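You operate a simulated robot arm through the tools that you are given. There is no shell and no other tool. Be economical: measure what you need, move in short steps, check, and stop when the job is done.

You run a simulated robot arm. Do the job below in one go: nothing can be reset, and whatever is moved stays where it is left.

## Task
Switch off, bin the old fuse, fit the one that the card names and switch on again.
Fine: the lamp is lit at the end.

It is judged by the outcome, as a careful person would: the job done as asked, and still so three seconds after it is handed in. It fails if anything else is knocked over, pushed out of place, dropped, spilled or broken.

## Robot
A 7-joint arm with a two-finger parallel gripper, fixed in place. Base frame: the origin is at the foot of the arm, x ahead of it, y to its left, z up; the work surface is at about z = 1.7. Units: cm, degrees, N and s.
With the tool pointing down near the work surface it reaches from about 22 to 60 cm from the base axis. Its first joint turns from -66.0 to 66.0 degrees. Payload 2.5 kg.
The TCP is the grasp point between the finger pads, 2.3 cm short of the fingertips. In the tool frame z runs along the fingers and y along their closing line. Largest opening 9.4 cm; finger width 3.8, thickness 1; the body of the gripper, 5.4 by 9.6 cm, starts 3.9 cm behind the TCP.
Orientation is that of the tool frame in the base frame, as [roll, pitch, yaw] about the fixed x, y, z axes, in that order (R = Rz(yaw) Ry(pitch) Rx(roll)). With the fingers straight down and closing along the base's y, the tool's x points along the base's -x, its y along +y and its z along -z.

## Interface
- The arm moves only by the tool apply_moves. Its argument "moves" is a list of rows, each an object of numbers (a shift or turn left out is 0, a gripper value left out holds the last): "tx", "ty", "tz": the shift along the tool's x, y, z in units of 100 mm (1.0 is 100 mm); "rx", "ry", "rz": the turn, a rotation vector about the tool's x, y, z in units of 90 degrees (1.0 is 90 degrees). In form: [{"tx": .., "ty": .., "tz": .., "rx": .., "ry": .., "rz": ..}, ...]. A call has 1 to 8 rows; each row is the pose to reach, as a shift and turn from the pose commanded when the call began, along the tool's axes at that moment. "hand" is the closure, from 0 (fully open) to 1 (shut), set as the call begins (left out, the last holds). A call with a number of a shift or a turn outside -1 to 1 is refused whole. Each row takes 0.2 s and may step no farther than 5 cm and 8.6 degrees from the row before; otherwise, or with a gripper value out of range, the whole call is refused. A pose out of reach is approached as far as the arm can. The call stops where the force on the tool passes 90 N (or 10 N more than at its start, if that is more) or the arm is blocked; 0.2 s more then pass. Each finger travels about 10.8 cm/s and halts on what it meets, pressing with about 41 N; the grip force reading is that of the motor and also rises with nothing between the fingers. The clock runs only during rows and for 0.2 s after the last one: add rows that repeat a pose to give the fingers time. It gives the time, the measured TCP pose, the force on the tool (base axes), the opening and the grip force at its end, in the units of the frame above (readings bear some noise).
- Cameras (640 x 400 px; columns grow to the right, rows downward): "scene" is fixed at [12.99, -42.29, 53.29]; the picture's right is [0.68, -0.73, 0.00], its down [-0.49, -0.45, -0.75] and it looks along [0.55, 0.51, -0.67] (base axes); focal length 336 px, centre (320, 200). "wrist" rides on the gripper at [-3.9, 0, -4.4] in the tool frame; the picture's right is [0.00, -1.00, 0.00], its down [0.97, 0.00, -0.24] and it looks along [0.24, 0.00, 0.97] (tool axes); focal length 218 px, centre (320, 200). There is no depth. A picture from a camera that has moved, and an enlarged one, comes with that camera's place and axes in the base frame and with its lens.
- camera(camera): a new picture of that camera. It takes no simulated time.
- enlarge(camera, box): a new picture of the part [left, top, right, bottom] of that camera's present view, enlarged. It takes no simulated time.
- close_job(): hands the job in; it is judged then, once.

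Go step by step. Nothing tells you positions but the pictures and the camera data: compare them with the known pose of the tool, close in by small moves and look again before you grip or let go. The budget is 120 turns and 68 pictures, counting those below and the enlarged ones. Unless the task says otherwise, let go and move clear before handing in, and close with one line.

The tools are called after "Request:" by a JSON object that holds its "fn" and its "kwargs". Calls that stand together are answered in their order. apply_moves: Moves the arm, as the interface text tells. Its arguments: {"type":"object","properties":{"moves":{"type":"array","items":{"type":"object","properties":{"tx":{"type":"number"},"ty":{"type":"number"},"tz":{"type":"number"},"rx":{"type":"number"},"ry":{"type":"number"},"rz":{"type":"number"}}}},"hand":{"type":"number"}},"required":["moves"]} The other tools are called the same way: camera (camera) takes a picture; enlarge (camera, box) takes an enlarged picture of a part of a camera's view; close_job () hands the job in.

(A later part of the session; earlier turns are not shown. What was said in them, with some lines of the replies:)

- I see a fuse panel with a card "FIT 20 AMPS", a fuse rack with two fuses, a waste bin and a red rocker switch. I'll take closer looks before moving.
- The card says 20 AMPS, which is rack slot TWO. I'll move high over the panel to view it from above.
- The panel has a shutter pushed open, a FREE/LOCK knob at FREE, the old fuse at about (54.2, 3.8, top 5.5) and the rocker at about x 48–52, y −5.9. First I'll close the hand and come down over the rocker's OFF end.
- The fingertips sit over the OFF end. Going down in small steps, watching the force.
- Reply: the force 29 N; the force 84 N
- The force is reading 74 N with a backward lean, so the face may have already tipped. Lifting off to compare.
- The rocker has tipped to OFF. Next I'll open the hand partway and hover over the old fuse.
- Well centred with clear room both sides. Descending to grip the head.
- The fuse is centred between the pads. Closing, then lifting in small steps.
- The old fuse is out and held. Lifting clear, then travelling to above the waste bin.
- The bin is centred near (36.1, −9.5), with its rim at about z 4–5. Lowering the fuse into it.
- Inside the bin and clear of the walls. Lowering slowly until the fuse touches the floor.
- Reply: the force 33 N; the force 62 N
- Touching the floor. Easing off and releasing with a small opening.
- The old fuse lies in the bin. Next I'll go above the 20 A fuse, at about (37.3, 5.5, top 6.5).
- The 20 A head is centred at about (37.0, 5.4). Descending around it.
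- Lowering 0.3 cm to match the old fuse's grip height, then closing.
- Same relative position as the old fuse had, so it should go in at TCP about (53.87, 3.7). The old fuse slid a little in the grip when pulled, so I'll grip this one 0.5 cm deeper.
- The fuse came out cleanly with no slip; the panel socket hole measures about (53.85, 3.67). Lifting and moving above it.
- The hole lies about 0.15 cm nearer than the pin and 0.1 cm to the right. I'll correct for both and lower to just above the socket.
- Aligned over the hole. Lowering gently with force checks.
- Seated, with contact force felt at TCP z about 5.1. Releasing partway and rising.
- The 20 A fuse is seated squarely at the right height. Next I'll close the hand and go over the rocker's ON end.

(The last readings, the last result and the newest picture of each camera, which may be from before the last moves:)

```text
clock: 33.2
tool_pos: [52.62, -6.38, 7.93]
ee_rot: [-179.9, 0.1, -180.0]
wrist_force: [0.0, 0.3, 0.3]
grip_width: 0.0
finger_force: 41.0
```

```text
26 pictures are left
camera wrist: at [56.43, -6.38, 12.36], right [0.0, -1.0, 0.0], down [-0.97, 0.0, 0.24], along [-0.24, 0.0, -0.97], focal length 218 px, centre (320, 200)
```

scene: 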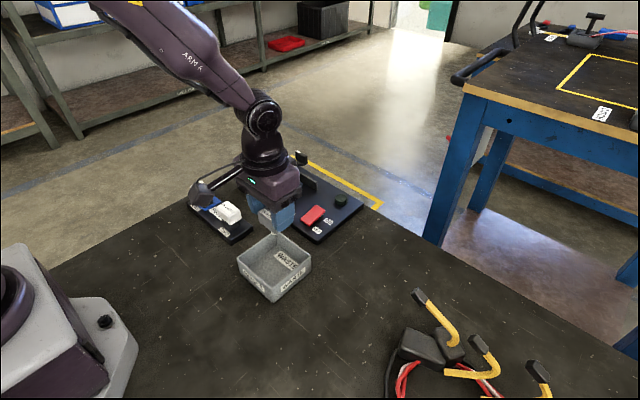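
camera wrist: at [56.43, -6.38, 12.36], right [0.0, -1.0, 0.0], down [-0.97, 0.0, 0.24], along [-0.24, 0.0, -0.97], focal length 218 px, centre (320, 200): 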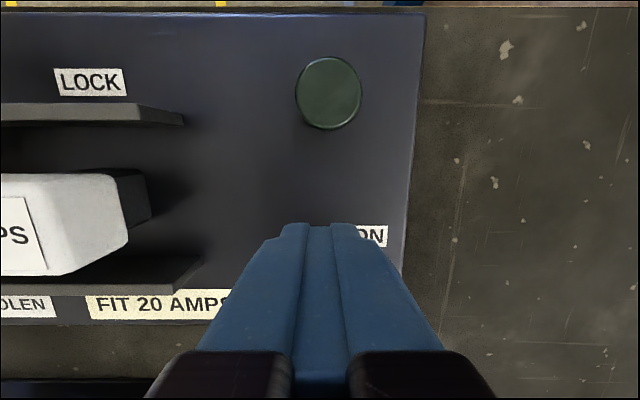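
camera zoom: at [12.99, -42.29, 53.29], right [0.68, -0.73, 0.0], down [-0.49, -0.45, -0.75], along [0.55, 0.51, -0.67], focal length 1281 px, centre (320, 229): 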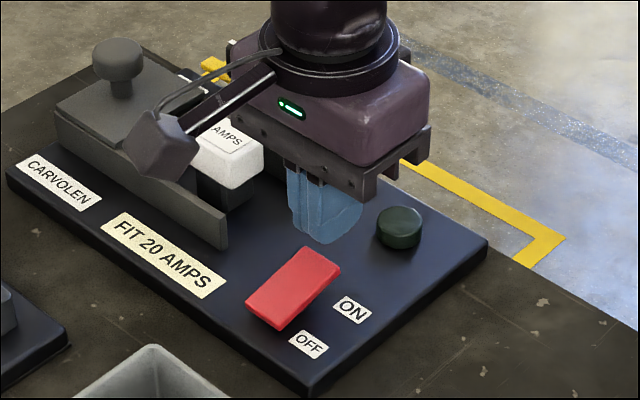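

Request:
{"fn": "apply_moves", "kwargs": {"moves": [{"tx": 0.02, "ty": 0.02, "tz": 0.08}, {"tx": 0.02, "ty": 0.02, "tz": 0.14}, {"tx": 0.02, "ty": 0.02, "tz": 0.18}]}}

Request:
{"fn": "apply_moves", "kwargs": {"moves": [{"tz": 0.03}, {"tz": 0.06}]}}

Request:
{"fn": "enlarge", "kwargs": {"camera": "scene", "box": [250, 140, 390, 245]}}

```text
clock: 34.0
tool_pos: [52.15, -6.04, 6.04]
ee_rot: [-180.0, 0.1, 180.0]
wrist_force: [-0.5, 1.0, -0.2]
grip_width: 0.0
finger_force: 40.3
```

```text
clock: 34.6
tool_pos: [52.16, -5.93, 5.51]
ee_rot: [-179.9, 0.0, 179.9]
wrist_force: [1.0, -0.3, 1.1]
grip_width: 0.02
finger_force: 41.0
```

```text
3.81 times, centred on (320, 192) of scene
camera zoom: at [12.99, -42.29, 53.29], right [0.68, -0.73, 0.0], down [-0.49, -0.45, -0.75], along [0.55, 0.51, -0.67], focal length 1281 px, centre (320, 229)
```

zoom: 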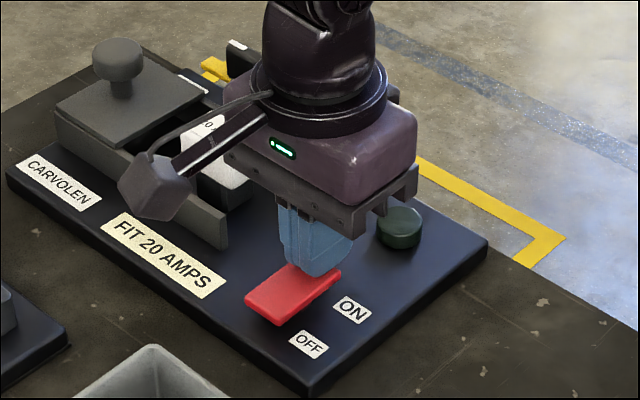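

Request:
{"fn": "apply_moves", "kwargs": {"moves": [{"tz": 0.02}, {"tz": 0.04}]}}

Request:
{"fn": "enlarge", "kwargs": {"camera": "scene", "box": [250, 140, 390, 245]}}

```text
clock: 35.2
tool_pos: [52.24, -6.09, 5.33]
ee_rot: [-179.9, 0.2, 179.9]
wrist_force: [-2.9, 0.0, 19.3]
grip_width: 0.0
finger_force: 40.6
```

```text
3.81 times, centred on (320, 192) of scene
camera zoom: at [12.98, -42.29, 53.3], right [0.68, -0.73, 0.0], down [-0.49, -0.45, -0.75], along [0.55, 0.51, -0.67], focal length 1281 px, centre (320, 229)
```

zoom: 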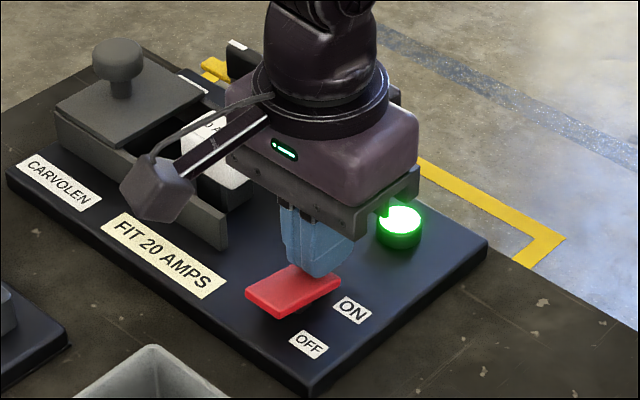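

The lamp is lit. Raising clear and checking that it stays lit.

Request:
{"fn": "apply_moves", "kwargs": {"moves": [{"tz": -0.1}, {"tz": -0.5}, {"tz": -0.9}, {"tz": -0.9}]}}

Request:
{"fn": "apply_moves", "kwargs": {"moves": [{"tx": 0.4}, {"tx": 0.8, "tz": -0.2}, {"tx": 0.8, "tz": -0.2}, {"tx": 0.8, "tz": -0.2}, {"tx": 0.8, "tz": -0.2}]}}

Request:
{"fn": "camera", "kwargs": {"camera": "scene"}}

Request:
{"fn": "camera", "kwargs": {"camera": "wrist"}}

```text
clock: 36.2
tool_pos: [51.95, -5.91, 14.05]
ee_rot: [-179.8, 0.0, 180.0]
wrist_force: [0.0, -0.4, 0.5]
grip_width: 0.0
finger_force: 40.0
```

```text
clock: 37.4
tool_pos: [44.04, -5.96, 15.92]
ee_rot: [-179.9, 0.0, -179.9]
wrist_force: [1.0, -0.9, -0.6]
grip_width: 0.03
finger_force: 41.1
```

```text
23 pictures are left
```

scene: 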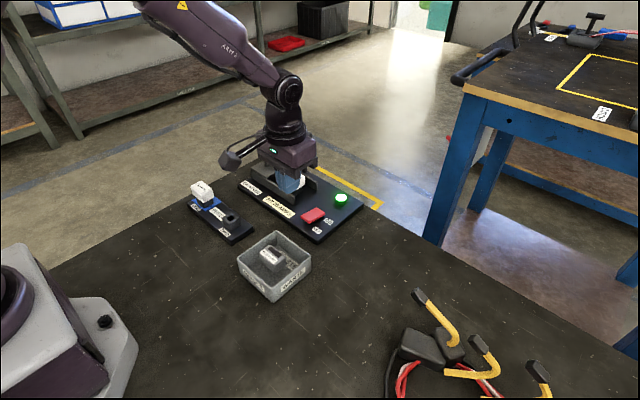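

```text
22 pictures are left
camera wrist: at [47.92, -6.04, 20.31], right [0.0, -1.0, 0.0], down [-0.97, 0.0, 0.24], along [-0.24, 0.0, -0.97], focal length 218 px, centre (320, 200)
```

wrist: 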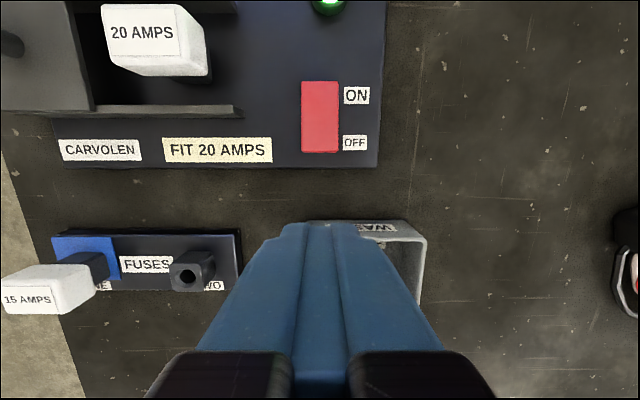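

The lamp stays lit, the 20 A fuse is fitted, the old fuse is in the bin and nothing else has moved. The arm is clear, so I'm handing in.

Request:
{"fn": "close_job", "kwargs": {}}

```text
The job is handed in.
```

The job is done and handed in: I switched off, binned the old fuse, fitted the 20 A fuse the card names and switched back on, and the lamp is lit.
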